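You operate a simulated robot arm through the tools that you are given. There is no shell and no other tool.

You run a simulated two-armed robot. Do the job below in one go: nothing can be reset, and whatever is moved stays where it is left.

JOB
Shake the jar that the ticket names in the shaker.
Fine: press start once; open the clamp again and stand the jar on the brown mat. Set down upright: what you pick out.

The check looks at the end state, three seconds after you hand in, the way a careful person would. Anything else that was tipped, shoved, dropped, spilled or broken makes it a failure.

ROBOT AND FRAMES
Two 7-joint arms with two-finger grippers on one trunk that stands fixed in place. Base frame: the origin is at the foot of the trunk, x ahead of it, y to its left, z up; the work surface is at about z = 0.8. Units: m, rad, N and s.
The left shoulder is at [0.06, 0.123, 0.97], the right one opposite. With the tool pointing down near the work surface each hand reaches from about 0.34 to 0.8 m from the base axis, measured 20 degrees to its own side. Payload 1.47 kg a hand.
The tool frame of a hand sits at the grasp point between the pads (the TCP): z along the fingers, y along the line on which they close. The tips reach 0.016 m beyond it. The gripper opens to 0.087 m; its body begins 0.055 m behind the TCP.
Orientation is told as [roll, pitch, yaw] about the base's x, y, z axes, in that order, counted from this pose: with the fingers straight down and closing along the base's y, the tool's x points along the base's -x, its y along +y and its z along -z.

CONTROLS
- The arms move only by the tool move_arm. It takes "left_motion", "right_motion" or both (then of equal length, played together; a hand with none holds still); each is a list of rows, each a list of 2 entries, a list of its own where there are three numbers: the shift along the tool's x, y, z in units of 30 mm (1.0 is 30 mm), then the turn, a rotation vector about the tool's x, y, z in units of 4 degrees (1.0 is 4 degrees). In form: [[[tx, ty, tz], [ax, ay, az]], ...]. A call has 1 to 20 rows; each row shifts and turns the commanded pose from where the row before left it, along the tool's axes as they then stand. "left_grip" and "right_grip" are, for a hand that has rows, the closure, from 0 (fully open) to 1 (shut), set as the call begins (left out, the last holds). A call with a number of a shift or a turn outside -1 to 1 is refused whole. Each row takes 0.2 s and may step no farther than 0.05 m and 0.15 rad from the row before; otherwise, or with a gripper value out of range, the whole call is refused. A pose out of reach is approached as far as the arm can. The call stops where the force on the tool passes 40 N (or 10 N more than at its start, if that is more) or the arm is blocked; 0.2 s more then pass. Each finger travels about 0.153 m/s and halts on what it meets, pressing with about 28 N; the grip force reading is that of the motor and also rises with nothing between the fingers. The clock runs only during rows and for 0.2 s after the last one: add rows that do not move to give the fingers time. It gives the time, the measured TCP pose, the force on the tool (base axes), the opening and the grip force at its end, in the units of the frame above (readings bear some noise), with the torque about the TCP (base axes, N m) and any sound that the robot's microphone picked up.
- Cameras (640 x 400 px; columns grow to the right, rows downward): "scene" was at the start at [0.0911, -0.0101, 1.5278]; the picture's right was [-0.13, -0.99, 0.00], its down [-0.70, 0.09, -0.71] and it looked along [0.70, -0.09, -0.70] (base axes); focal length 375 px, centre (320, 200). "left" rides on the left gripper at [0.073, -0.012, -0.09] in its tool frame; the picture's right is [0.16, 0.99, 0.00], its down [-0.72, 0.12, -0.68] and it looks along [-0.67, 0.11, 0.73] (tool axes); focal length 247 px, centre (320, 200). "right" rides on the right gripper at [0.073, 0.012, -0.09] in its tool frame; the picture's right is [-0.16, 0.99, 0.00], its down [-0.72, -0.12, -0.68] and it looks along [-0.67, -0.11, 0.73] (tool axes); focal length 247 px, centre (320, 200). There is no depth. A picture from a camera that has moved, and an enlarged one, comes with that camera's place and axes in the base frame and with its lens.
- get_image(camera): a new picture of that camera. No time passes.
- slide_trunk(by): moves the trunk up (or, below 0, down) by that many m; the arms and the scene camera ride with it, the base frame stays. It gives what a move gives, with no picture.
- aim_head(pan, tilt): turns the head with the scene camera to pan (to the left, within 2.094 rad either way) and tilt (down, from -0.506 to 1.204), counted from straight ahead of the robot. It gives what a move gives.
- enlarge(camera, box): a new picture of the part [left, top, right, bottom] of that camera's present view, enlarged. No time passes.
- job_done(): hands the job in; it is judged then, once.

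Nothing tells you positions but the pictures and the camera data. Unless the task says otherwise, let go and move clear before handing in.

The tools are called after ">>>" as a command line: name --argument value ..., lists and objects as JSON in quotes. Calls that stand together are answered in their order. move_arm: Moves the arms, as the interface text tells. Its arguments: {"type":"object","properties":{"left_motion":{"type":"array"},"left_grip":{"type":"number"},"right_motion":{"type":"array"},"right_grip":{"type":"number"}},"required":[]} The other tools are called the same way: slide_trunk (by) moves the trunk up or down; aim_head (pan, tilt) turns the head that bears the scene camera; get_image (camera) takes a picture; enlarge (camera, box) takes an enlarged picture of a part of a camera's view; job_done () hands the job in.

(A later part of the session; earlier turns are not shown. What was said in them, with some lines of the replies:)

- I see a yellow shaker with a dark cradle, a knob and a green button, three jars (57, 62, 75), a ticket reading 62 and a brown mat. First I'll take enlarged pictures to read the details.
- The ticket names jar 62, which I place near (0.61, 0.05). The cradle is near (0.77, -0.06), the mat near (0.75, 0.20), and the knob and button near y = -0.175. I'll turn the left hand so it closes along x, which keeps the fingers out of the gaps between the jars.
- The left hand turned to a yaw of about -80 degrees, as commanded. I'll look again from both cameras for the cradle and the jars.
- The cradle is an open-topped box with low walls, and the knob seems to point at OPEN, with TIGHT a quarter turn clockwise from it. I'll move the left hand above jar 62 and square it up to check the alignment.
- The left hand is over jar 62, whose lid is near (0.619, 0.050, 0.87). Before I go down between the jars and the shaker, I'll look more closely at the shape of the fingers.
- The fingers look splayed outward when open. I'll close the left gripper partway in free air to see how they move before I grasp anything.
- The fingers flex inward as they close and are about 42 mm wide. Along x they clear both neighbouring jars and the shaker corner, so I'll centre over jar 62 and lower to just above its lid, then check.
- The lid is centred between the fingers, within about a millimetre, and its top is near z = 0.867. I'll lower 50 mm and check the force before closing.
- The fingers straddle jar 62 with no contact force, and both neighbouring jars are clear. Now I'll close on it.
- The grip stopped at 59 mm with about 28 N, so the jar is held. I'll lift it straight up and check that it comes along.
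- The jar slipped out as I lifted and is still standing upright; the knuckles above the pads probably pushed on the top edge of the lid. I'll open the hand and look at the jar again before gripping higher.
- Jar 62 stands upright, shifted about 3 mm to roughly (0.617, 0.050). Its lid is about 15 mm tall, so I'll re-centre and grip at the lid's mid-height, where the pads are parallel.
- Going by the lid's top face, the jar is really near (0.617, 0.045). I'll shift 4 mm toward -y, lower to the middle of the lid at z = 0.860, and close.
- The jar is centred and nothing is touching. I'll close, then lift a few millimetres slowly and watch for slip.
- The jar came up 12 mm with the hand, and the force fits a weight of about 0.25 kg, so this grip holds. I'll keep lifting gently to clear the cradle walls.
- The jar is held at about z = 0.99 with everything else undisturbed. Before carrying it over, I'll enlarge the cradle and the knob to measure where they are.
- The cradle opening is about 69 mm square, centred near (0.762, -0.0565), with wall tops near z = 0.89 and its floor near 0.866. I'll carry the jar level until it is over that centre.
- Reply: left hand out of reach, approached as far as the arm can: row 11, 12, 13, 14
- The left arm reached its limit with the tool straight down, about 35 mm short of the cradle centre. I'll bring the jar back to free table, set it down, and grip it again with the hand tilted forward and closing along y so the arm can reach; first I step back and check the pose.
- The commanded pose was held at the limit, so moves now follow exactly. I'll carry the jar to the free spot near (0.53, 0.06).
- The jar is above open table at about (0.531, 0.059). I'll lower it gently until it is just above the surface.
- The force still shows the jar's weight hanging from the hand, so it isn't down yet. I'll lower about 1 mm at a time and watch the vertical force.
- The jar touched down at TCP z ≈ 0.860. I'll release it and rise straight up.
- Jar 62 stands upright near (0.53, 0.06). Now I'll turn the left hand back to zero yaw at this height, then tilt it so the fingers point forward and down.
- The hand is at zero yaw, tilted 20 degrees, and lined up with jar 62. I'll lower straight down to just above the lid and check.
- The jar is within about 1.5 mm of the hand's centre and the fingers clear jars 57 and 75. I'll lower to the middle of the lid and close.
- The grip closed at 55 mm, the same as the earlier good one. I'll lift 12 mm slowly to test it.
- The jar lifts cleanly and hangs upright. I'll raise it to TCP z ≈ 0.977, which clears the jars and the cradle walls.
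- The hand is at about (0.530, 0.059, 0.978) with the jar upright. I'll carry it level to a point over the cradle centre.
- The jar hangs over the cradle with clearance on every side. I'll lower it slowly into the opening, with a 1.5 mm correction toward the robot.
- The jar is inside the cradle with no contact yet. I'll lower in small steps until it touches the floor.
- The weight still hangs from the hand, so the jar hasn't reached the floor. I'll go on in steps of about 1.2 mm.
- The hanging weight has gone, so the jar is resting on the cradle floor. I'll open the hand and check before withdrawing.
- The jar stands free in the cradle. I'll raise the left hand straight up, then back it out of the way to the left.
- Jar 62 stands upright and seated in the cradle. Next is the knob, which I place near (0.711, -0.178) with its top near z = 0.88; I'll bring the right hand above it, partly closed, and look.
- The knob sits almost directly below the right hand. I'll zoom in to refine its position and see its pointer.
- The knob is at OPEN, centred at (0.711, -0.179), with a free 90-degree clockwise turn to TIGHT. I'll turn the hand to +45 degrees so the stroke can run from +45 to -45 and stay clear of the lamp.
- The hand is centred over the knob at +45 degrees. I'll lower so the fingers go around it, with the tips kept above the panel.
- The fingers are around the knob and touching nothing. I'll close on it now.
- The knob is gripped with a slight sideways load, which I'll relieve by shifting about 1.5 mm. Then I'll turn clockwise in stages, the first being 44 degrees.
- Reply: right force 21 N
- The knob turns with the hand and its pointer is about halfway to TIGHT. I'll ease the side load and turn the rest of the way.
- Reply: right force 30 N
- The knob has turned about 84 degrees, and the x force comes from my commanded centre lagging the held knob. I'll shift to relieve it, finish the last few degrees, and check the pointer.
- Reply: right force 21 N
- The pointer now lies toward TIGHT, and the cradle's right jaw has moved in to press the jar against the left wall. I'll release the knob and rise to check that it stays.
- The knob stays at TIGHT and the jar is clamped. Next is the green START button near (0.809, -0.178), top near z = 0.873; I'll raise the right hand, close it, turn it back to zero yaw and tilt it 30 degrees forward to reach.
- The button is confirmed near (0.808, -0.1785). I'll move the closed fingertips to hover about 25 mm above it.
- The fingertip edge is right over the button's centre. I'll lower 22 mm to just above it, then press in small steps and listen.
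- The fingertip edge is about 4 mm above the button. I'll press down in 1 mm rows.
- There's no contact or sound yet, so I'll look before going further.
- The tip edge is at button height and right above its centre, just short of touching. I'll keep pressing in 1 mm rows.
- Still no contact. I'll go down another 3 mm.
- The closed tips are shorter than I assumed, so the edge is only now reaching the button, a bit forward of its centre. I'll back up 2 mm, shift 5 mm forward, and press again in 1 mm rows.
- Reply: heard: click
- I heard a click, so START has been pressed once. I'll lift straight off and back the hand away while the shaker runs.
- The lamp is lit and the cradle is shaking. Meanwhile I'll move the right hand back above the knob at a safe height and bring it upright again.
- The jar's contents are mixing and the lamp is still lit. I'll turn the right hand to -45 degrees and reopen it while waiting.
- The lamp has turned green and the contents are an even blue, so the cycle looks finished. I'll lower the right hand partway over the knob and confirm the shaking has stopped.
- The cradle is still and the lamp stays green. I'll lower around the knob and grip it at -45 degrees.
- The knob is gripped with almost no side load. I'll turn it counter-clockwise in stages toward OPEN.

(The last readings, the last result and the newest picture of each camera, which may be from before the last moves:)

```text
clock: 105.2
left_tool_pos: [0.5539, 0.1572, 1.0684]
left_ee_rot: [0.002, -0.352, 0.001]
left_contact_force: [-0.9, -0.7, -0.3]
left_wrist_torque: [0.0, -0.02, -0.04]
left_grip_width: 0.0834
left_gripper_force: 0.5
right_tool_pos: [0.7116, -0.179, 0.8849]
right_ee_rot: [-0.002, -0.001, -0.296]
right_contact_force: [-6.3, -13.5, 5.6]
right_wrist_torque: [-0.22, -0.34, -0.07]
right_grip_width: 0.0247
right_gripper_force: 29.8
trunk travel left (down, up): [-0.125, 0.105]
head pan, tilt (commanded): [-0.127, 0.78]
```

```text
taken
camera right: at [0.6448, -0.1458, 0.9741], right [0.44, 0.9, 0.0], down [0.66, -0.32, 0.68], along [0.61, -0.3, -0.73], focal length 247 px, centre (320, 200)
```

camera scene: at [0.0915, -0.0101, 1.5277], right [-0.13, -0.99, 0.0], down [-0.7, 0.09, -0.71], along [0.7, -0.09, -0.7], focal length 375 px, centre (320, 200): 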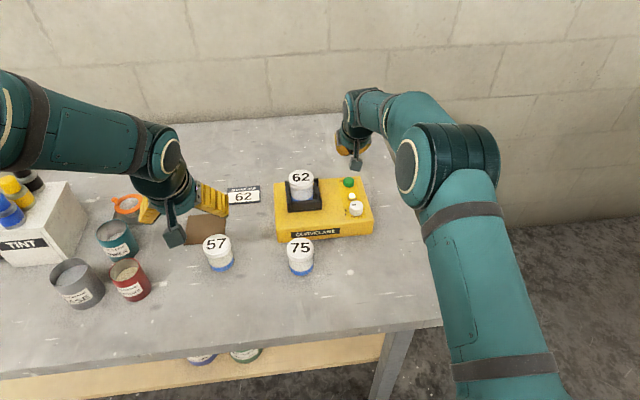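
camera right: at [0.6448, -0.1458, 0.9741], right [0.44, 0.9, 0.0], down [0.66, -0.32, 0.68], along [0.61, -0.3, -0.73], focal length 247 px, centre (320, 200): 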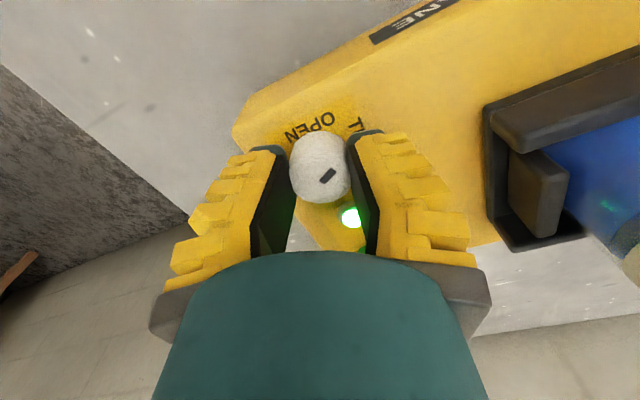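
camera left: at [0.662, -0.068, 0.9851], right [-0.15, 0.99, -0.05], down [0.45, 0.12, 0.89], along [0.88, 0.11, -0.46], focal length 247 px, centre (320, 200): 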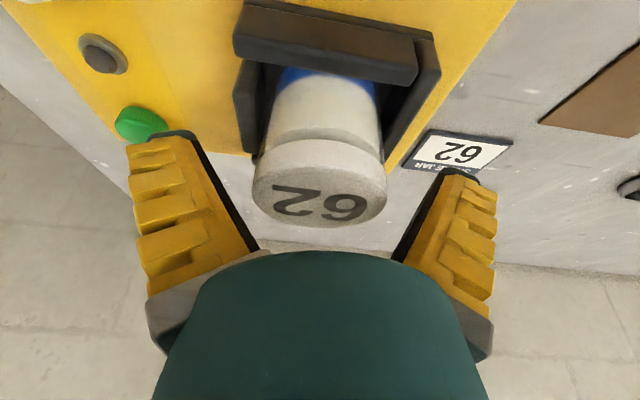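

The knob follows at about 28 degrees. I'll shift a little with the force and keep turning.

>>> move_arm --right_motion '[[[0.012, -0.09, 0], [0, 0, 0]], [[0, 0, 0], [0, 0, -0.5]], [[0, 0, 0], [0, 0, -1]], [[0, 0, 0], [0, 0, -1]], [[0, 0, 0], [0, 0, -1]], [[0, 0, 0], [0, 0, -1]], [[0, 0, 0], [0, 0, -1]], [[0, 0, 0], [0, 0, -1]], [[0, 0, 0], [0, 0, -1]], [[0, 0, 0], [0, 0, -0.5]], [[0, 0, 0], [0, 0, 0]]]'

>>> get_image --camera "right"

```text
clock: 107.6
left_tool_pos: [0.5557, 0.1573, 1.066]
left_ee_rot: [0.0, -0.351, 0.001]
left_contact_force: [-1.1, -0.7, -0.5]
left_wrist_torque: [0.01, -0.02, 0.01]
left_grip_width: 0.0839
left_gripper_force: 1.1
right_tool_pos: [0.7133, -0.1799, 0.8845]
right_ee_rot: [-0.001, -0.003, 0.261]
right_contact_force: [-0.5, -8.6, 7.2]
right_wrist_torque: [-0.01, -0.19, -0.04]
right_grip_width: 0.0231
right_gripper_force: 30.2
trunk travel left (down, up): [-0.125, 0.105]
head pan, tilt (commanded): [-0.127, 0.78]
```

```text
taken
camera right: at [0.638, -0.1875, 0.9743], right [-0.1, 0.99, 0.0], down [0.73, 0.08, 0.68], along [0.68, 0.07, -0.73], focal length 247 px, centre (320, 200)
```

right: 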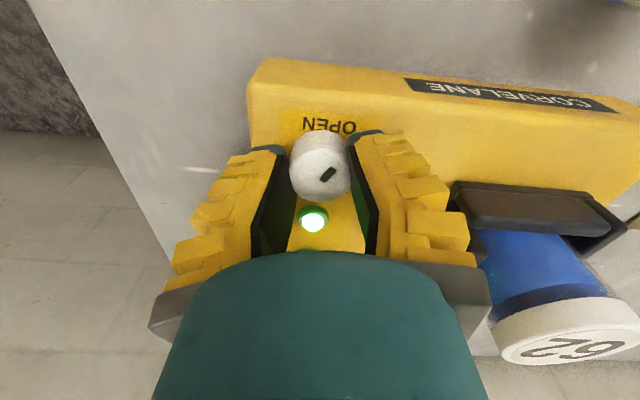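

About 60 degrees are done. I'll finish the turn to OPEN.

>>> move_arm --right_motion '[[[0.013, -0.048, 0], [0, 0, 0]], [[0, 0, 0], [0, 0, -0.5]], [[0, 0, 0], [0, 0, -1]], [[0, 0, 0], [0, 0, -1]], [[0, 0, 0], [0, 0, -1]], [[0, 0, 0], [0, 0, -1]], [[0, 0, 0], [0, 0, -1]], [[0, 0, 0], [0, 0, -1]], [[0, 0, 0], [0, 0, -1]], [[0, 0, 0], [0, 0, -0.5]], [[0, 0, 0], [0, 0, 0]]]'

>>> enlarge --camera "right" --box '[240, 80, 400, 220]'

>>> enlarge --camera "scene" --box '[270, 150, 400, 231]'

```text
clock: 110.0
left_tool_pos: [0.5553, 0.1573, 1.067]
left_ee_rot: [0.0, -0.349, -0.001]
left_contact_force: [0.1, 0.5, -0.3]
left_wrist_torque: [-0.02, -0.01, 0.02]
left_grip_width: 0.0838
left_gripper_force: 0.5
right_tool_pos: [0.713, -0.1821, 0.8841]
right_ee_rot: [-0.001, -0.002, 0.821]
right_contact_force: [20.1, -3.2, 11.9]
right_wrist_torque: [-0.04, -0.12, -0.29]
right_grip_width: 0.0225
right_gripper_force: 30.1
trunk travel left (down, up): [-0.125, 0.105]
head pan, tilt (commanded): [-0.127, 0.78]
```

```text
2.86 times, centred on (320, 150) of right
camera zoom: at [0.654, -0.2262, 0.974], right [-0.61, 0.79, 0.0], down [0.58, 0.45, 0.68], along [0.54, 0.42, -0.73], focal length 706 px, centre (320, 343)
```

zoom: 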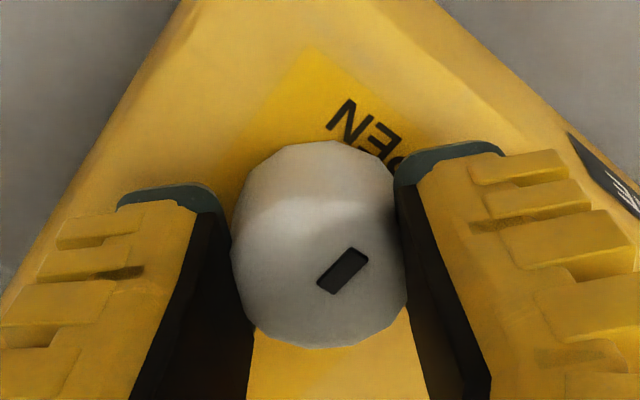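

```text
4.92 times, centred on (335, 190) of scene
camera zoom: at [0.092, -0.0101, 1.5277], right [-0.13, -0.99, 0.0], down [-0.7, 0.09, -0.71], along [0.7, -0.09, -0.7], focal length 1845 px, centre (246, 247)
```

zoom: 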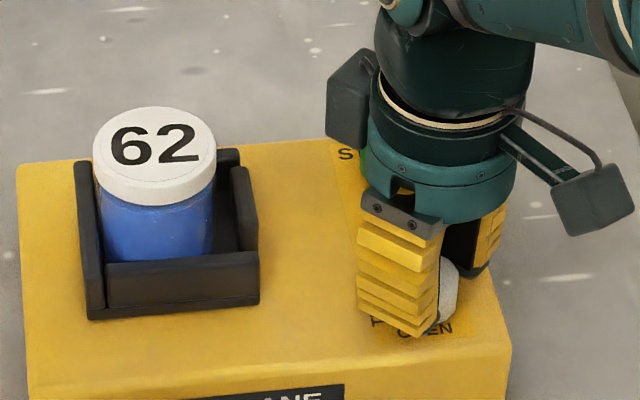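

The pointer is back at OPEN and the jaw has moved away from the jar. I'll relieve the load, release the knob, and rise clear.

>>> move_arm --right_motion '[[[-0.068, -0.073, 0], [0, 0, 0.4]], [[0, 0, 0], [0, 0, 0]]]'

>>> move_arm --right_motion '[[[0, 0, 0], [0, 0, 0]], [[0, 0, 0], [0, 0, 0]], [[0, 0, 0], [0, 0, 0]]]' --right_grip 0.4

>>> move_arm --right_motion '[[[0, 0, -0.3], [0, 0, 0]], [[0, 0, -0.6], [0, 0, 0]], [[0, 0, -0.9], [0, 0, 0]], [[0, 0, -0.9], [0, 0, 0]], [[0, 0, -0.9], [0, 0, 0]], [[0, 0, -0.6], [0, 0, 0]], [[0, 0, 0], [0, 0, 0]]]'

>>> enlarge --camera "scene" --box '[270, 150, 400, 231]'

>>> get_image --camera "right"

```text
clock: 110.6
left_tool_pos: [0.5541, 0.158, 1.0666]
left_ee_rot: [-0.001, -0.352, -0.001]
left_contact_force: [-0.2, 0.7, -0.2]
left_wrist_torque: [0.0, 0.03, -0.02]
left_grip_width: 0.084
left_gripper_force: 0.7
right_tool_pos: [0.7147, -0.1813, 0.8843]
right_ee_rot: [0.002, -0.002, 0.793]
right_contact_force: [2.3, -2.5, 16.1]
right_wrist_torque: [-0.1, -0.11, 0.03]
right_grip_width: 0.023
right_gripper_force: 29.4
trunk travel left (down, up): [-0.125, 0.105]
head pan, tilt (commanded): [-0.127, 0.78]
```

```text
clock: 111.4
left_tool_pos: [0.5548, 0.1591, 1.0667]
left_ee_rot: [-0.001, -0.349, 0.0]
left_contact_force: [-0.4, -0.1, -0.2]
left_wrist_torque: [0.03, -0.02, 0.04]
left_grip_width: 0.0838
left_gripper_force: 0.6
right_tool_pos: [0.7142, -0.1806, 0.8841]
right_ee_rot: [0.001, 0.0, 0.792]
right_contact_force: [-0.4, -0.5, 0.4]
right_wrist_torque: [0.03, 0.0, 0.01]
right_grip_width: 0.0572
right_gripper_force: 3.6
trunk travel left (down, up): [-0.125, 0.105]
head pan, tilt (commanded): [-0.127, 0.78]
```

```text
clock: 113.0
left_tool_pos: [0.5549, 0.1579, 1.067]
left_ee_rot: [0.001, -0.349, -0.002]
left_contact_force: [0.1, 0.4, -0.1]
left_wrist_torque: [0.01, -0.01, -0.03]
left_grip_width: 0.0836
left_gripper_force: 0.8
right_tool_pos: [0.715, -0.1807, 1.0101]
right_ee_rot: [0.001, 0.0, 0.791]
right_contact_force: [0.0, -0.1, -1.2]
right_wrist_torque: [0.0, -0.02, -0.03]
right_grip_width: 0.0576
right_gripper_force: 3.1
trunk travel left (down, up): [-0.125, 0.105]
head pan, tilt (commanded): [-0.127, 0.78]
```

```text
4.92 times, centred on (335, 190) of scene
camera zoom: at [0.0911, -0.0101, 1.5277], right [-0.13, -0.99, 0.0], down [-0.7, 0.09, -0.71], along [0.7, -0.09, -0.7], focal length 1845 px, centre (246, 247)
```

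zoom: 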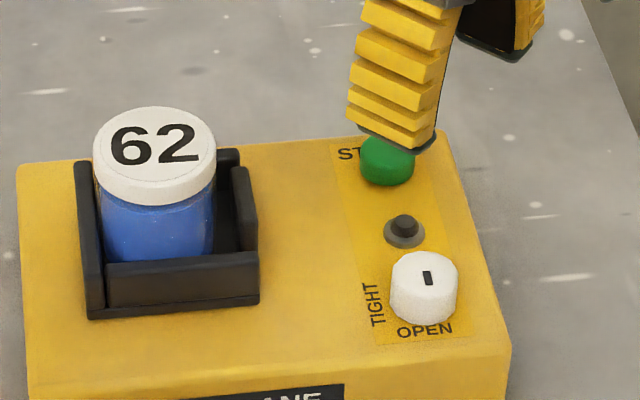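

```text
taken
camera right: at [0.6539, -0.2237, 1.1002], right [-0.59, 0.81, 0.0], down [0.59, 0.43, 0.68], along [0.55, 0.4, -0.73], focal length 247 px, centre (320, 200)
```

right: 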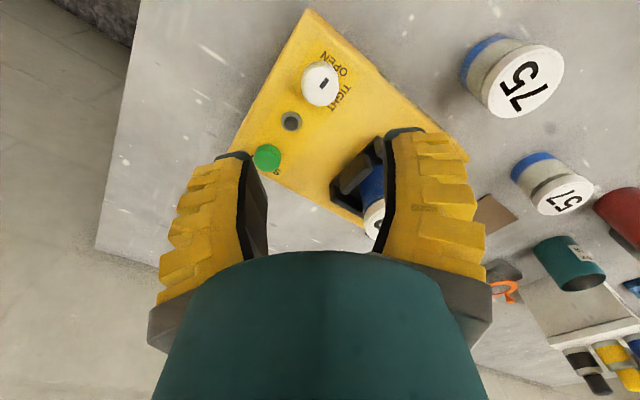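

The knob is at OPEN, the lamp is off, and the jar is free. I'll move the right hand well away before bringing the left one back.

>>> move_arm --right_motion '[[[0.737, 0.147, -0.333], [0, 0, 0]], [[0.737, 0.147, -0.333], [0, 0, 0]], [[0.737, 0.147, -0.333], [0, 0, 0]], [[0.737, 0.147, -0.333], [0, 0, 0]], [[0.737, 0.147, -0.333], [0, 0, 0]], [[0.737, 0.147, -0.333], [0, 0, 0]], [[0.737, 0.147, -0.333], [0, 0, 0]], [[0.737, 0.147, -0.333], [0, 0, 0]], [[0, 0, 0], [0, 0, 0]]]'

>>> get_image --camera "scene"

>>> enlarge --camera "scene" --box '[270, 155, 340, 220]'

>>> get_image --camera "left"

```text
clock: 115.0
left_tool_pos: [0.5555, 0.1588, 1.0668]
left_ee_rot: [-0.001, -0.348, -0.001]
left_contact_force: [0.3, -0.8, 0.2]
left_wrist_torque: [0.02, 0.02, -0.01]
left_grip_width: 0.0836
left_gripper_force: 0.2
right_tool_pos: [0.5659, -0.2846, 1.0902]
right_ee_rot: [0.002, -0.002, 0.793]
right_contact_force: [-0.1, 0.5, -0.2]
right_wrist_torque: [0.0, 0.04, -0.02]
right_grip_width: 0.0572
right_gripper_force: 4.0
trunk travel left (down, up): [-0.125, 0.105]
head pan, tilt (commanded): [-0.127, 0.78]
```

```text
taken
camera scene: at [0.0916, -0.0099, 1.5277], right [-0.13, -0.99, 0.0], down [-0.7, 0.09, -0.71], along [0.7, -0.09, -0.7], focal length 375 px, centre (320, 200)
```

scene: 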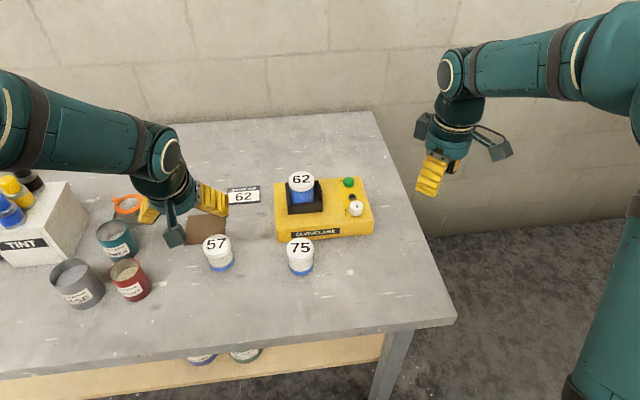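

```text
6.15 times, centred on (305, 188) of scene
camera zoom: at [0.0916, -0.0099, 1.5277], right [-0.13, -0.99, 0.0], down [-0.7, 0.09, -0.71], along [0.7, -0.09, -0.7], focal length 2306 px, centre (412, 277)
```

zoom: 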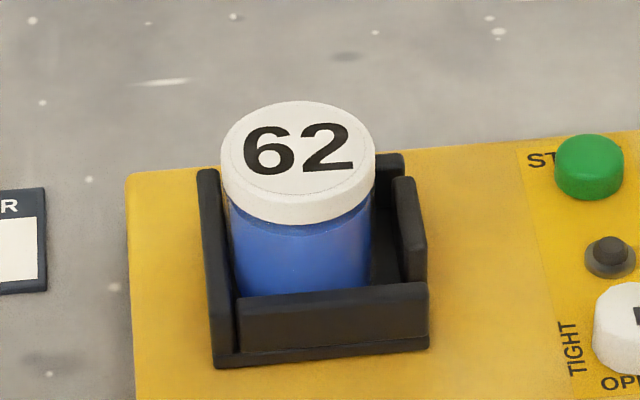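

```text
taken
camera left: at [0.4557, 0.1466, 1.1273], right [-0.15, 0.99, -0.05], down [0.45, 0.12, 0.89], along [0.88, 0.11, -0.46], focal length 247 px, centre (320, 200)
```

left: 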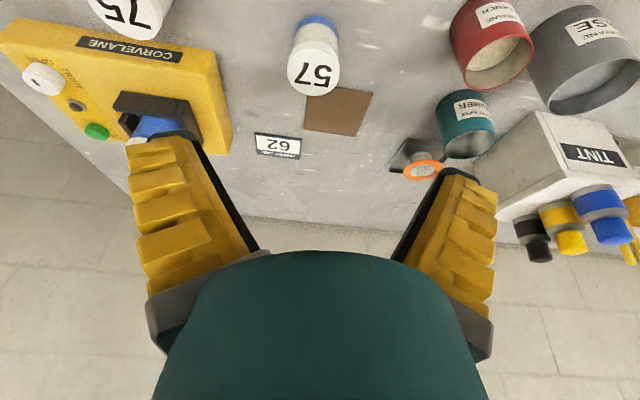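

Both arms are clear and jar 62 stands near (0.760, -0.051) in the open cradle. I'll bring the tilted, open left hand over it.

>>> move_arm --left_motion '[[[-0.4707, -0.5823, 0.3714], [0, 0, 0]], [[-0.4707, -0.5823, 0.3714], [0, 0, 0]], [[-0.4707, -0.5823, 0.3714], [0, 0, 0]], [[-0.4707, -0.5823, 0.3714], [0, 0, 0]], [[-0.4707, -0.5823, 0.3714], [0, 0, 0]], [[-0.4707, -0.5823, 0.3714], [0, 0, 0]], [[-0.4707, -0.5823, 0.3714], [0, 0, 0]], [[-0.4707, -0.5823, 0.3714], [0, 0, 0]], [[-0.4707, -0.5823, 0.3714], [0, 0, 0]], [[-0.4707, -0.5823, 0.3714], [0, 0, 0]], [[-0.4707, -0.5823, 0.3714], [0, 0, 0]], [[-0.4707, -0.5823, 0.3714], [0, 0, 0]], [[0, 0, 0], [0, 0, 0]]]'

>>> get_image --camera "left"

>>> enlarge --camera "scene" --box '[260, 140, 380, 215]'

```text
clock: 117.8
left_tool_pos: [0.7593, -0.0522, 0.9968]
left_ee_rot: [0.0, -0.35, -0.001]
left_contact_force: [-0.4, -0.1, -0.4]
left_wrist_torque: [-0.04, 0.01, 0.0]
left_grip_width: 0.0837
left_gripper_force: 0.2
right_tool_pos: [0.5644, -0.2836, 1.0908]
right_ee_rot: [0.0, 0.001, 0.794]
right_contact_force: [0.0, 0.1, 0.3]
right_wrist_torque: [-0.02, -0.02, -0.01]
right_grip_width: 0.0575
right_gripper_force: 3.7
trunk travel left (down, up): [-0.125, 0.105]
head pan, tilt (commanded): [-0.127, 0.78]
```

```text
taken
camera left: at [0.6594, -0.0639, 1.0583], right [-0.15, 0.99, -0.05], down [0.45, 0.12, 0.89], along [0.88, 0.11, -0.46], focal length 247 px, centre (320, 200)
```

left: 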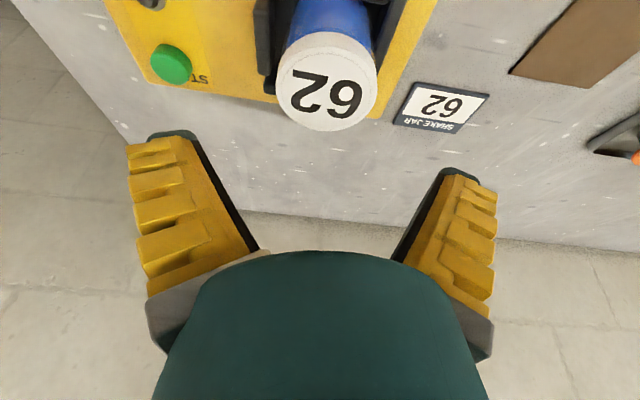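

```text
5.33 times, centred on (320, 178) of scene
camera zoom: at [0.0905, -0.0099, 1.5278], right [-0.13, -0.99, 0.0], down [-0.7, 0.09, -0.71], along [0.71, -0.09, -0.7], focal length 1999 px, centre (320, 320)
```

zoom: 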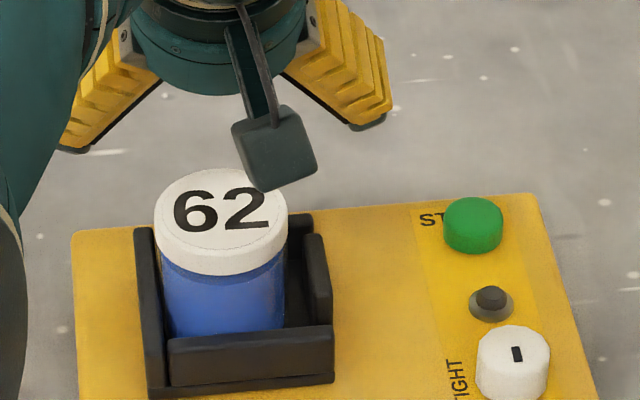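

I'll zoom in on the lid to get the fore-aft alignment right before I lower.

>>> enlarge --camera "left" --box '[240, 10, 416, 150]'

```text
2.86 times, centred on (328, 80) of left
camera zoom: at [0.6594, -0.0639, 1.0583], right [-0.15, 0.99, -0.05], down [0.45, 0.12, 0.89], along [0.88, 0.11, -0.46], focal length 706 px, centre (297, 543)
```

zoom: 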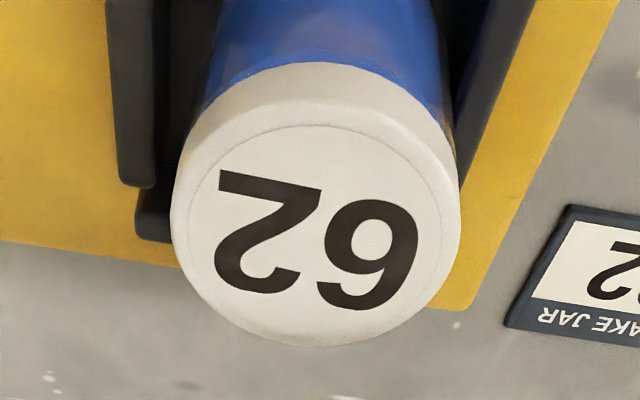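

The jar is at (0.763, -0.052), so I'll shift 4 mm forward, then lower straight down to lid mid-height.

>>> move_arm --left_motion '[[[-0.132, 0, 0.048], [0, 0, 0]], [[0.146, 0, 0.4], [0, 0, 0]], [[0.146, 0, 0.4], [0, 0, 0]], [[0.146, 0, 0.4], [0, 0, 0]], [[0.146, 0, 0.4], [0, 0, 0]], [[0.109, 0, 0.3], [0, 0, 0]], [[0.091, 0, 0.25], [0, 0, 0]], [[0.062, 0, 0.175], [0, 0, 0]], [[0, 0, 0], [0, 0, 0]]]'

>>> get_image --camera "left"

>>> enlarge --camera "scene" --box '[260, 150, 380, 225]'

```text
clock: 119.8
left_tool_pos: [0.7637, -0.0519, 0.9236]
left_ee_rot: [0.0, -0.348, 0.001]
left_contact_force: [0.3, -0.1, -0.4]
left_wrist_torque: [-0.02, -0.02, -0.01]
left_grip_width: 0.0835
left_gripper_force: 1.0
right_tool_pos: [0.5649, -0.2827, 1.0905]
right_ee_rot: [-0.002, 0.0, 0.794]
right_contact_force: [-0.1, 0.3, 0.0]
right_wrist_torque: [0.03, 0.05, -0.03]
right_grip_width: 0.0574
right_gripper_force: 3.6
trunk travel left (down, up): [-0.125, 0.105]
head pan, tilt (commanded): [-0.127, 0.78]
```

```text
taken
camera left: at [0.6645, -0.0632, 0.9847], right [-0.15, 0.99, -0.05], down [0.45, 0.12, 0.89], along [0.88, 0.11, -0.46], focal length 247 px, centre (320, 200)
```

left: 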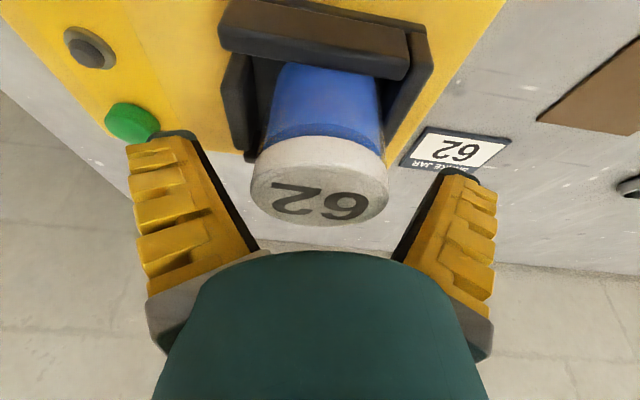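

```text
5.33 times, centred on (320, 188) of scene
camera zoom: at [0.091, -0.0101, 1.5278], right [-0.13, -0.99, 0.0], down [-0.7, 0.09, -0.71], along [0.7, -0.09, -0.7], focal length 1999 px, centre (320, 267)
```

zoom: 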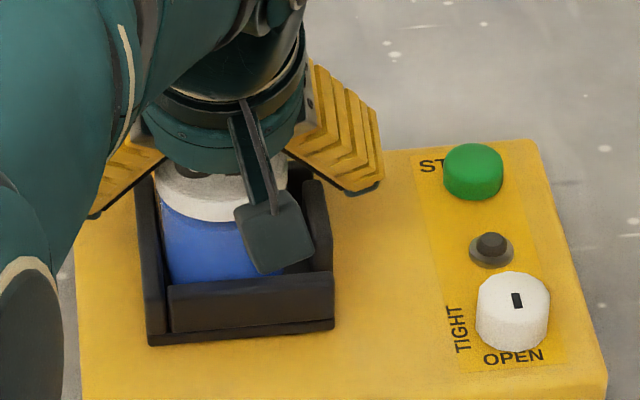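

The fingers are on either side of the lid with no contact. I'll close, then test-lift 12 mm.

>>> move_arm --left_motion '[[[0, 0, 0], [0, 0, 0]], [[0, 0, 0], [0, 0, 0]], [[0, 0, 0], [0, 0, 0]], [[0, 0, 0], [0, 0, 0]]]' --left_grip 1.0

>>> move_arm --left_motion '[[[-0.034, 0, -0.094], [0, 0, 0]], [[-0.034, 0, -0.094], [0, 0, 0]], [[-0.034, 0, -0.094], [0, 0, 0]], [[-0.034, 0, -0.094], [0, 0, 0]], [[0, 0, 0], [0, 0, 0]]]'

>>> get_image --camera "left"

>>> enlarge --camera "scene" --box '[260, 150, 380, 225]'

```text
clock: 120.8
left_tool_pos: [0.7642, -0.0522, 0.9244]
left_ee_rot: [-0.002, -0.348, 0.0]
left_contact_force: [-0.5, -1.0, -1.1]
left_wrist_torque: [-0.12, -0.01, -0.01]
left_grip_width: 0.0562
left_gripper_force: 27.9
right_tool_pos: [0.566, -0.283, 1.0903]
right_ee_rot: [0.0, 0.0, 0.792]
right_contact_force: [0.3, 0.2, -0.1]
right_wrist_torque: [0.01, 0.03, -0.02]
right_grip_width: 0.0575
right_gripper_force: 3.7
trunk travel left (down, up): [-0.125, 0.105]
head pan, tilt (commanded): [-0.127, 0.78]
```

```text
clock: 122.0
left_tool_pos: [0.7636, -0.0519, 0.9356]
left_ee_rot: [0.0, -0.349, 0.0]
left_contact_force: [0.7, 0.2, -2.4]
left_wrist_torque: [-0.02, -0.02, 0.01]
left_grip_width: 0.0561
left_gripper_force: 28.2
right_tool_pos: [0.5667, -0.2844, 1.0901]
right_ee_rot: [0.0, 0.0, 0.791]
right_contact_force: [-0.2, 0.9, -0.5]
right_wrist_torque: [-0.01, 0.0, 0.01]
right_grip_width: 0.0575
right_gripper_force: 3.3
trunk travel left (down, up): [-0.125, 0.105]
head pan, tilt (commanded): [-0.127, 0.78]
```

```text
taken
camera left: at [0.6643, -0.0637, 0.9964], right [-0.15, 0.99, -0.05], down [0.45, 0.12, 0.89], along [0.88, 0.11, -0.46], focal length 247 px, centre (320, 200)
```

left: 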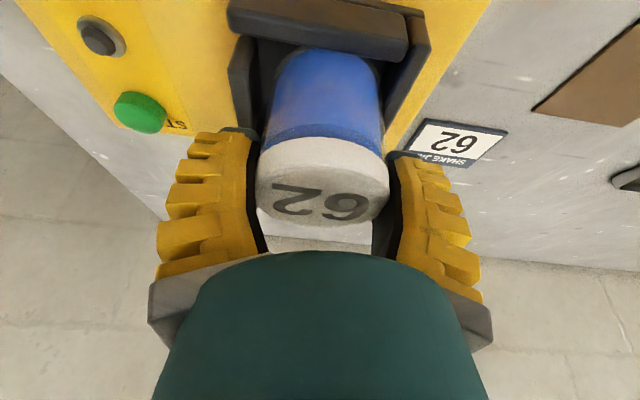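

```text
5.33 times, centred on (320, 188) of scene
camera zoom: at [0.0913, -0.0101, 1.5277], right [-0.13, -0.99, 0.0], down [-0.7, 0.09, -0.71], along [0.7, -0.09, -0.7], focal length 1999 px, centre (320, 267)
```

zoom: 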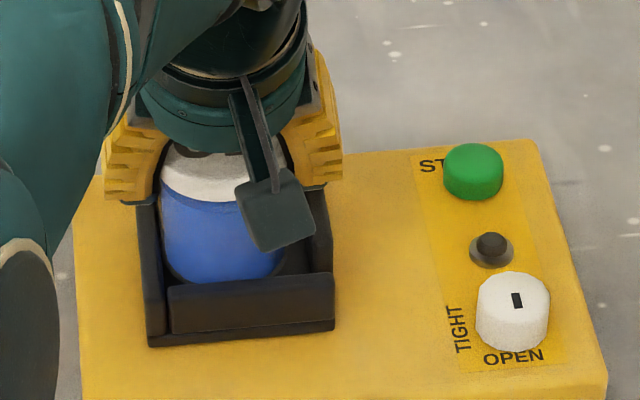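

The jar lifts cleanly with the hand. I'll raise it out of the cradle and check the clearance above the walls.

>>> move_arm --left_motion '[[[-0.0992, 0, -0.2726], [0, 0, 0]], [[-0.0992, 0, -0.2726], [0, 0, 0]], [[-0.0992, 0, -0.2726], [0, 0, 0]], [[-0.0992, 0, -0.2726], [0, 0, 0]], [[-0.0992, 0, -0.2726], [0, 0, 0]], [[-0.02, 0, -0.055], [0, 0, 0]], [[0, 0, 0], [0, 0, 0]]]'

>>> get_image --camera "left"

>>> enlarge --camera "scene" --box '[260, 150, 380, 225]'

```text
clock: 123.6
left_tool_pos: [0.7653, -0.0517, 0.982]
left_ee_rot: [0.0, -0.349, 0.0]
left_contact_force: [-0.4, 0.6, -2.6]
left_wrist_torque: [-0.01, -0.01, 0.02]
left_grip_width: 0.0561
left_gripper_force: 28.0
right_tool_pos: [0.5649, -0.2845, 1.0903]
right_ee_rot: [0.0, 0.0, 0.791]
right_contact_force: [-0.9, 0.4, 0.1]
right_wrist_torque: [0.0, 0.02, 0.0]
right_grip_width: 0.0576
right_gripper_force: 3.8
trunk travel left (down, up): [-0.125, 0.105]
head pan, tilt (commanded): [-0.127, 0.78]
```

```text
taken
camera left: at [0.6646, -0.0637, 1.0423], right [-0.15, 0.99, -0.05], down [0.45, 0.12, 0.89], along [0.88, 0.11, -0.46], focal length 247 px, centre (320, 200)
```

left: 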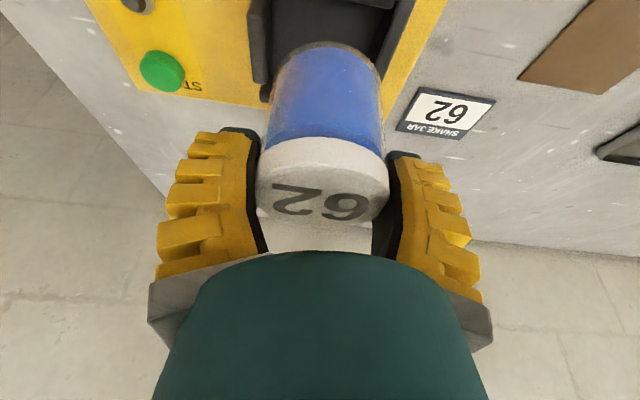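

```text
5.33 times, centred on (320, 188) of scene
camera zoom: at [0.0913, -0.0101, 1.5277], right [-0.13, -0.99, 0.0], down [-0.7, 0.09, -0.71], along [0.7, -0.09, -0.7], focal length 1999 px, centre (320, 267)
```

zoom: 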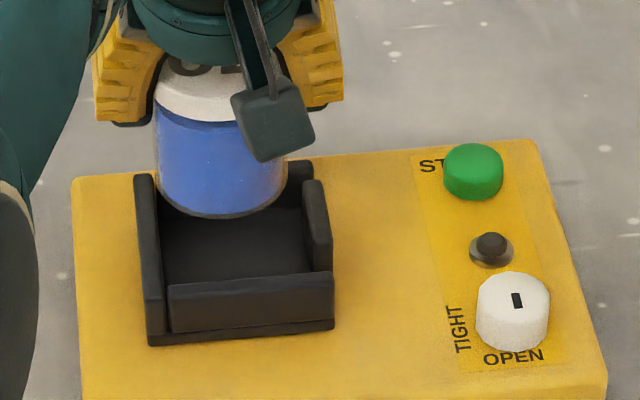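

The jar is clear of the cradle with about 33 mm to spare. I'll carry it level to above the mat centre at (0.755, 0.200).

>>> move_arm --left_motion '[[[0.0074, 0.2208, -0.0027], [0, 0, 0]], [[0.0148, 0.4416, -0.0054], [0, 0, 0]], [[0.0148, 0.4416, -0.0054], [0, 0, 0]], [[0.0148, 0.4416, -0.0054], [0, 0, 0]], [[0.0148, 0.4416, -0.0054], [0, 0, 0]], [[0.0148, 0.4416, -0.0054], [0, 0, 0]], [[0.0148, 0.4416, -0.0054], [0, 0, 0]], [[0.0148, 0.4416, -0.0054], [0, 0, 0]], [[0.0148, 0.4416, -0.0054], [0, 0, 0]], [[0.0148, 0.4416, -0.0054], [0, 0, 0]], [[0.0148, 0.4416, -0.0054], [0, 0, 0]], [[0.0148, 0.4416, -0.0054], [0, 0, 0]], [[0.0148, 0.4416, -0.0054], [0, 0, 0]], [[0.0148, 0.4416, -0.0054], [0, 0, 0]], [[0.0148, 0.4416, -0.0054], [0, 0, 0]], [[0.0148, 0.4416, -0.0054], [0, 0, 0]], [[0.0148, 0.4416, -0.0054], [0, 0, 0]], [[0.0148, 0.4416, -0.0054], [0, 0, 0]], [[0.0148, 0.4416, -0.0054], [0, 0, 0]], [[0.0074, 0.2208, -0.0027], [0, 0, 0]]]'

>>> get_image --camera "left"

>>> get_image --camera "scene"

>>> enlarge --camera "scene" --box '[150, 160, 280, 260]'

```text
clock: 127.8
left_tool_pos: [0.7565, 0.1986, 0.9828]
left_ee_rot: [0.001, -0.347, 0.0]
left_contact_force: [0.1, -0.1, -2.3]
left_wrist_torque: [0.02, 0.0, -0.07]
left_grip_width: 0.0562
left_gripper_force: 28.3
right_tool_pos: [0.5666, -0.2842, 1.0903]
right_ee_rot: [0.0, 0.0, 0.792]
right_contact_force: [0.4, -0.5, 1.0]
right_wrist_torque: [0.02, -0.03, -0.02]
right_grip_width: 0.0574
right_gripper_force: 3.6
trunk travel left (down, up): [-0.125, 0.105]
head pan, tilt (commanded): [-0.127, 0.78]
```

```text
taken
camera left: at [0.6555, 0.1866, 1.0433], right [-0.15, 0.99, -0.05], down [0.45, 0.12, 0.89], along [0.88, 0.11, -0.46], focal length 247 px, centre (320, 200)
```

left: 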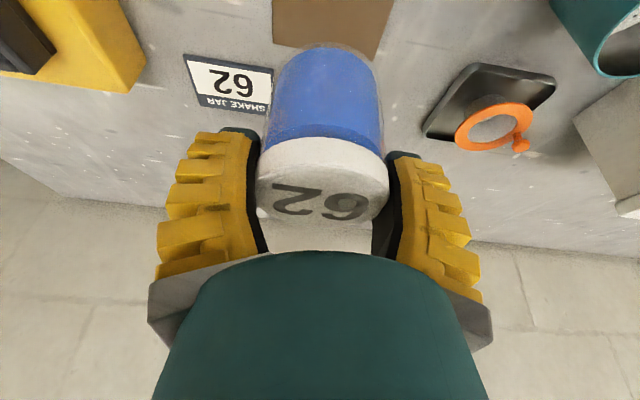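

```text
taken
camera scene: at [0.0913, -0.0099, 1.5277], right [-0.13, -0.99, 0.0], down [-0.7, 0.09, -0.71], along [0.7, -0.09, -0.7], focal length 375 px, centre (320, 200)
```

scene: 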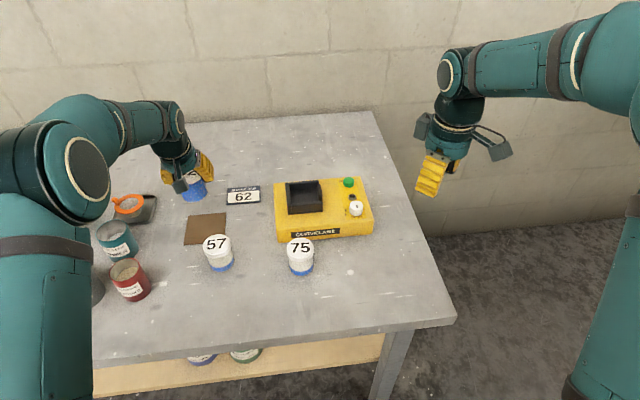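

```text
4.00 times, centred on (215, 210) of scene
camera zoom: at [0.0913, -0.0099, 1.5277], right [-0.13, -0.99, 0.0], down [-0.7, 0.09, -0.71], along [0.7, -0.09, -0.7], focal length 1499 px, centre (740, 160)
```

zoom: 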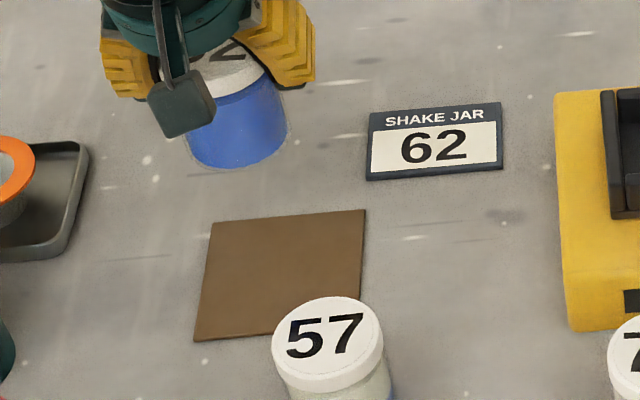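

The jar is centred over the mat. I'll lower it to a few millimetres above and then feel for contact.

>>> move_arm --left_motion '[[[0.06, 0.03, 0.165], [0, 0, 0]], [[0.12, 0.03, 0.33], [0, 0, 0]], [[0.12, 0, 0.33], [0, 0, 0]], [[0.12, 0, 0.33], [0, 0, 0]], [[0.12, 0, 0.33], [0, 0, 0]], [[0.12, 0, 0.33], [0, 0, 0]], [[0.12, 0, 0.33], [0, 0, 0]], [[0.12, 0, 0.33], [0, 0, 0]], [[0.12, 0, 0.33], [0, 0, 0]], [[0.12, 0, 0.33], [0, 0, 0]], [[0.12, 0, 0.33], [0, 0, 0]], [[0.06, 0, 0.16], [0, 0, 0]], [[0, 0, 0], [0, 0, 0]]]'

>>> get_image --camera "left"

>>> enlarge --camera "scene" --box '[150, 160, 280, 260]'

```text
clock: 130.6
left_tool_pos: [0.7562, 0.2005, 0.8658]
left_ee_rot: [0.0, -0.349, 0.0]
left_contact_force: [-0.4, 0.1, -2.3]
left_wrist_torque: [0.0, 0.0, -0.03]
left_grip_width: 0.0558
left_gripper_force: 27.9
right_tool_pos: [0.5654, -0.2838, 1.091]
right_ee_rot: [0.001, 0.001, 0.791]
right_contact_force: [1.1, 0.5, -1.1]
right_wrist_torque: [0.01, -0.02, 0.01]
right_grip_width: 0.0576
right_gripper_force: 3.9
trunk travel left (down, up): [-0.125, 0.105]
head pan, tilt (commanded): [-0.127, 0.78]
```

```text
taken
camera left: at [0.6559, 0.1892, 0.9272], right [-0.15, 0.99, -0.05], down [0.45, 0.12, 0.89], along [0.88, 0.11, -0.46], focal length 247 px, centre (320, 200)
```

left: 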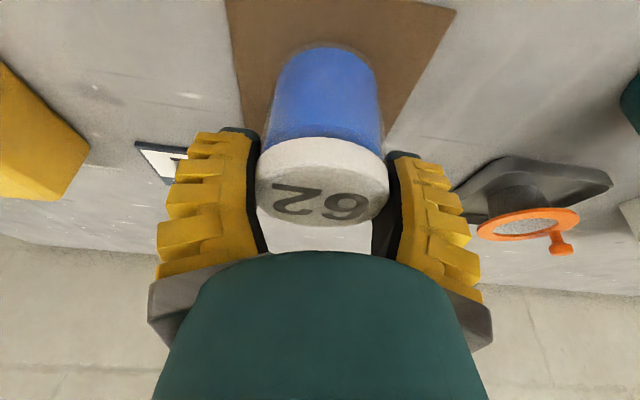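

```text
4.00 times, centred on (215, 210) of scene
camera zoom: at [0.0913, -0.01, 1.5277], right [-0.13, -0.99, 0.0], down [-0.7, 0.09, -0.71], along [0.7, -0.09, -0.7], focal length 1499 px, centre (740, 160)
```

zoom: 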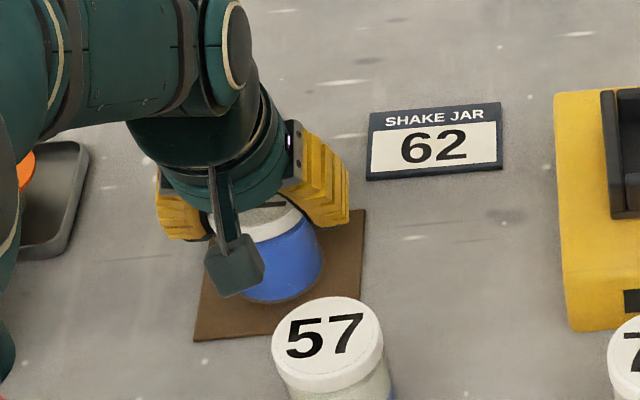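

The jar is just above the mat and well inside its edges. I'll lower the last few millimetres in small steps.

>>> move_arm --left_motion '[[[0.023, 0, 0.063], [0, 0, 0]], [[0, 0, 0], [0, 0, 0]], [[0, 0, 0], [0, 0, 0]]]'

>>> move_arm --left_motion '[[[0.014, 0, 0.038], [0, 0, 0]], [[0, 0, 0], [0, 0, 0]], [[0, 0, 0], [0, 0, 0]]]'

>>> move_arm --left_motion '[[[0.014, 0, 0.038], [0, 0, 0]], [[0, 0, 0], [0, 0, 0]], [[0, 0, 0], [0, 0, 0]]]'

```text
clock: 131.4
left_tool_pos: [0.7554, 0.201, 0.8654]
left_ee_rot: [0.0, -0.35, 0.001]
left_contact_force: [-0.3, -0.2, -1.9]
left_wrist_torque: [0.02, -0.01, -0.02]
left_grip_width: 0.056
left_gripper_force: 27.9
right_tool_pos: [0.5665, -0.2841, 1.0905]
right_ee_rot: [0.0, 0.001, 0.792]
right_contact_force: [-0.7, -0.1, -0.4]
right_wrist_torque: [0.02, 0.02, 0.01]
right_grip_width: 0.0572
right_gripper_force: 3.6
trunk travel left (down, up): [-0.125, 0.105]
head pan, tilt (commanded): [-0.127, 0.78]
```

```text
clock: 132.2
left_tool_pos: [0.7559, 0.2013, 0.8638]
left_ee_rot: [0.0, -0.349, 0.0]
left_contact_force: [-0.3, 0.4, -1.8]
left_wrist_torque: [-0.03, -0.01, 0.0]
left_grip_width: 0.0558
left_gripper_force: 27.6
right_tool_pos: [0.565, -0.2832, 1.0903]
right_ee_rot: [-0.002, 0.0, 0.793]
right_contact_force: [-0.1, 0.3, -0.2]
right_wrist_torque: [0.01, 0.01, -0.01]
right_grip_width: 0.0575
right_gripper_force: 3.5
trunk travel left (down, up): [-0.125, 0.105]
head pan, tilt (commanded): [-0.127, 0.78]
```

```text
clock: 133.0
left_tool_pos: [0.7555, 0.2008, 0.8632]
left_ee_rot: [0.001, -0.351, -0.001]
left_contact_force: [-1.2, -1.1, 2.9]
left_wrist_torque: [-0.02, -0.14, -0.02]
left_grip_width: 0.0561
left_gripper_force: 28.6
right_tool_pos: [0.5665, -0.2834, 1.0906]
right_ee_rot: [-0.001, 0.0, 0.791]
right_contact_force: [-0.3, 0.8, -0.3]
right_wrist_torque: [-0.02, 0.01, 0.01]
right_grip_width: 0.0576
right_gripper_force: 3.6
trunk travel left (down, up): [-0.125, 0.105]
head pan, tilt (commanded): [-0.127, 0.78]
```

The force has gone from hanging to light upward contact, so the jar is standing on the mat. I'll release it and check.

>>> move_arm --left_motion '[[[0, 0, 0], [0, 0, 0]], [[0, 0, 0], [0, 0, 0]], [[0, 0, 0], [0, 0, 0]]]' --left_grip 0.05

>>> get_image --camera "left"

>>> enlarge --camera "scene" --box '[150, 160, 280, 260]'

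```text
clock: 133.8
left_tool_pos: [0.7559, 0.2014, 0.8623]
left_ee_rot: [-0.001, -0.349, 0.0]
left_contact_force: [-0.7, -0.2, -0.9]
left_wrist_torque: [0.0, 0.05, -0.02]
left_grip_width: 0.0838
left_gripper_force: 0.6
right_tool_pos: [0.567, -0.2837, 1.0907]
right_ee_rot: [-0.001, 0.0, 0.793]
right_contact_force: [0.5, 0.4, -1.0]
right_wrist_torque: [-0.01, -0.01, -0.01]
right_grip_width: 0.0574
right_gripper_force: 3.5
trunk travel left (down, up): [-0.125, 0.105]
head pan, tilt (commanded): [-0.127, 0.78]
```

```text
taken
camera left: at [0.6552, 0.1891, 0.923], right [-0.15, 0.99, -0.05], down [0.45, 0.12, 0.89], along [0.88, 0.11, -0.46], focal length 247 px, centre (320, 200)
```

left: 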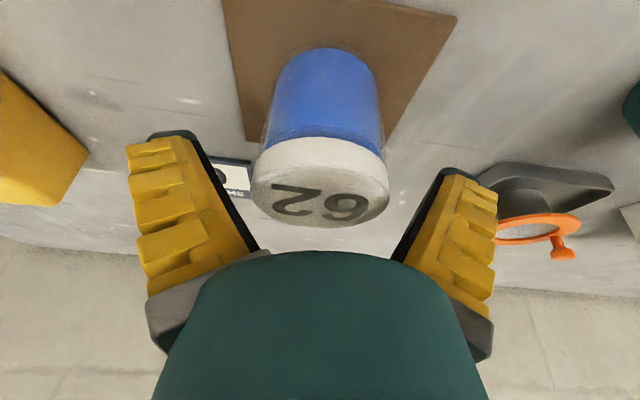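

```text
4.00 times, centred on (215, 210) of scene
camera zoom: at [0.091, -0.0101, 1.5278], right [-0.13, -0.99, 0.0], down [-0.7, 0.09, -0.71], along [0.7, -0.09, -0.7], focal length 1499 px, centre (740, 160)
```

zoom: 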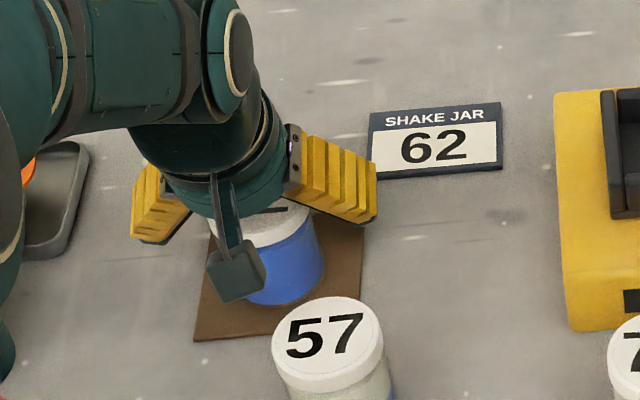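

The jar is standing free on the mat. I'll raise the left hand straight up and back it away.

>>> move_arm --left_motion '[[[-0.057, 0, -0.157], [0, 0, 0]], [[-0.114, 0, -0.313], [0, 0, 0]], [[-0.228, 0, -0.627], [0, 0, 0]], [[-0.228, 0, -0.627], [0, 0, 0]], [[-0.228, 0, -0.627], [0, 0, 0]], [[-0.228, 0, -0.627], [0, 0, 0]], [[-0.228, 0, -0.627], [0, 0, 0]], [[-0.228, 0, -0.627], [0, 0, 0]], [[0.6, 0, -0.4], [0, 0, 0]], [[0.6, 0, -0.4], [0, 0, 0]], [[0.6, 0, -0.4], [0, 0, 0]], [[0.6, 0, -0.4], [0, 0, 0]], [[0.6, 0, -0.4], [0, 0, 0]], [[0.6, 0, -0.4], [0, 0, 0]], [[0.6, 0, -0.4], [0, 0, 0]], [[0, 0, 0], [0, 0, 0]]]'

>>> get_image --camera "scene"

>>> enlarge --camera "scene" --box '[160, 160, 390, 300]'

>>> get_image --camera "left"

```text
clock: 137.2
left_tool_pos: [0.6073, 0.2015, 1.033]
left_ee_rot: [0.001, -0.35, 0.0]
left_contact_force: [0.0, 0.1, 0.1]
left_wrist_torque: [0.01, 0.0, 0.01]
left_grip_width: 0.0838
left_gripper_force: 0.8
right_tool_pos: [0.5669, -0.2841, 1.0906]
right_ee_rot: [0.0, 0.0, 0.792]
right_contact_force: [1.4, -0.1, 0.3]
right_wrist_torque: [-0.02, 0.02, 0.01]
right_grip_width: 0.0575
right_gripper_force: 3.8
trunk travel left (down, up): [-0.125, 0.105]
head pan, tilt (commanded): [-0.127, 0.78]
```

```text
taken
camera scene: at [0.0915, -0.0101, 1.5277], right [-0.13, -0.99, 0.0], down [-0.7, 0.09, -0.71], along [0.7, -0.09, -0.7], focal length 375 px, centre (320, 200)
```

scene: 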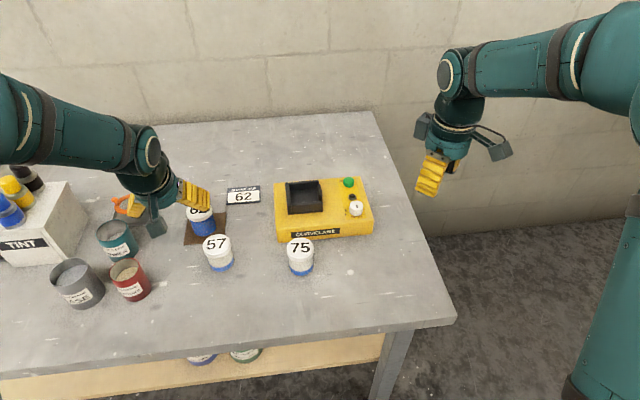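

```text
2.78 times, centred on (275, 230) of scene
camera zoom: at [0.0915, -0.0101, 1.5277], right [-0.13, -0.99, 0.0], down [-0.7, 0.09, -0.71], along [0.7, -0.09, -0.7], focal length 1043 px, centre (445, 116)
```

zoom: 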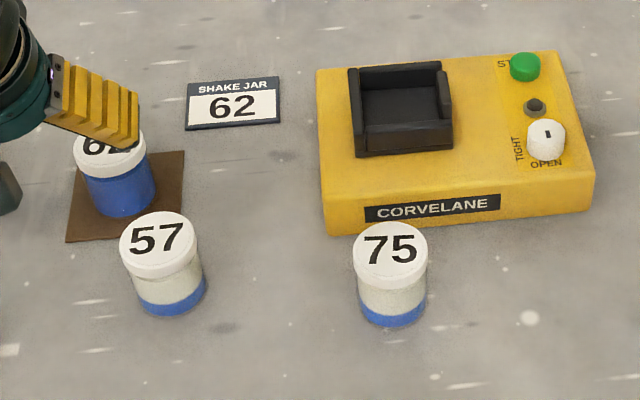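

```text
taken
camera left: at [0.5069, 0.1892, 1.0936], right [-0.15, 0.99, -0.05], down [0.45, 0.12, 0.89], along [0.88, 0.11, -0.46], focal length 247 px, centre (320, 200)
```

left: 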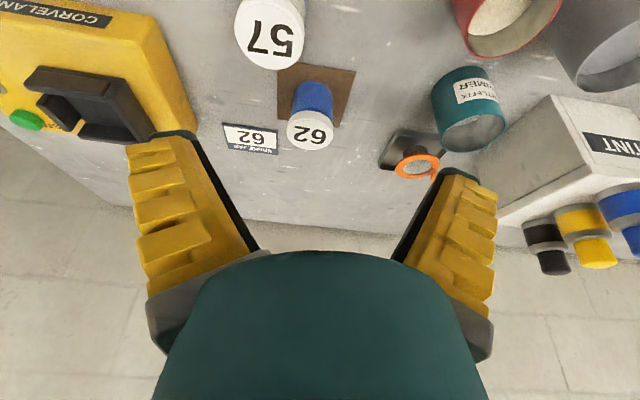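

Jar 62 stands upright on the mat, jars 57 and 75 are where they were, and the knob points to OPEN. I'll pull the left hand further back and up for a final unobstructed look.

>>> move_arm --left_motion '[[[0.2, 0, -0.7], [0, 0, 0]], [[0.3, 0, -0.7], [0, 0, 0]], [[0.4, 0, -0.7], [0, 0, 0]], [[0.5, 0, -0.7], [0, 0, 0]], [[0.5, 0, -0.7], [0, 0, 0]], [[0.5, 0, -0.5], [0, 0, 0]], [[0, 0, 0], [0, 0, 0]]]'

>>> get_image --camera "scene"

>>> enlarge --camera "scene" --box '[160, 160, 390, 300]'

>>> get_image --camera "left"

```text
clock: 138.8
left_tool_pos: [0.4992, 0.201, 1.1208]
left_ee_rot: [-0.002, -0.349, 0.0]
left_contact_force: [0.0, -0.5, -0.5]
left_wrist_torque: [-0.03, 0.02, 0.0]
left_grip_width: 0.0834
left_gripper_force: 0.9
right_tool_pos: [0.5664, -0.2841, 1.0908]
right_ee_rot: [-0.001, 0.0, 0.792]
right_contact_force: [0.1, 0.0, -0.3]
right_wrist_torque: [-0.03, -0.04, 0.01]
right_grip_width: 0.0574
right_gripper_force: 3.4
trunk travel left (down, up): [-0.125, 0.105]
head pan, tilt (commanded): [-0.127, 0.78]
```

```text
taken
camera scene: at [0.0915, -0.0102, 1.5277], right [-0.13, -0.99, 0.0], down [-0.7, 0.09, -0.71], along [0.7, -0.09, -0.7], focal length 375 px, centre (320, 200)
```

scene: 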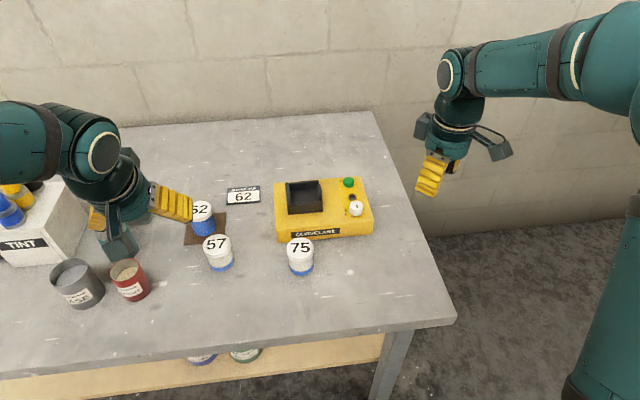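

```text
2.78 times, centred on (275, 230) of scene
camera zoom: at [0.0915, -0.0102, 1.5277], right [-0.13, -0.99, 0.0], down [-0.7, 0.09, -0.71], along [0.7, -0.09, -0.7], focal length 1043 px, centre (445, 116)
```

zoom: 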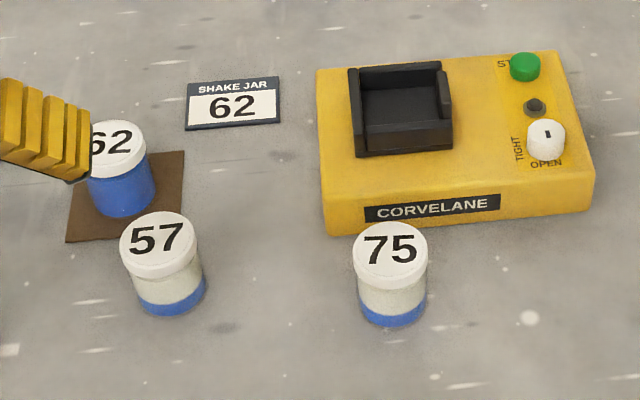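

```text
taken
camera left: at [0.3999, 0.1881, 1.1808], right [-0.15, 0.99, -0.05], down [0.45, 0.12, 0.89], along [0.88, 0.11, -0.46], focal length 247 px, centre (320, 200)
```

left: 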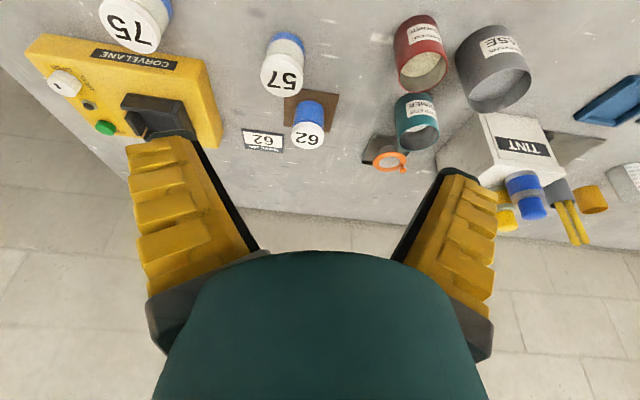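

Jar 62 has been shaken and stands upright on the brown mat. The clamp is open with the knob at OPEN, both hands are clear, and everything else is where it was, so I'm handing the job in.

>>> job_done

```text
The job is handed in.
```

Jar 62, the one the ticket names, has been shaken and is standing upright on the brown mat. I've handed the job in, and no result came back with it.

- **Shaking:** I clamped the jar, pressed start once and heard one click. The lamp lit, then turned green, and the jar's contents came out an even blue.
- **Clamp:** The knob is back at OPEN, the jaw has moved away, and the cradle is empty.
- **Slip during pickup:** My first grip on jar 62 slipped as I lifted. The jar stayed upright and shifted about 3 mm.
- **Extra set-down:** The left arm could not reach the cradle with the hand pointing straight down. I set the jar upright on open table and gripped it again with the hand tilted forward.
- **Everything else:** In the last pictures, jars 57 and 75, the ticket and the shaker were where they started. Nothing looked tipped or spilled, and both hands were clear.
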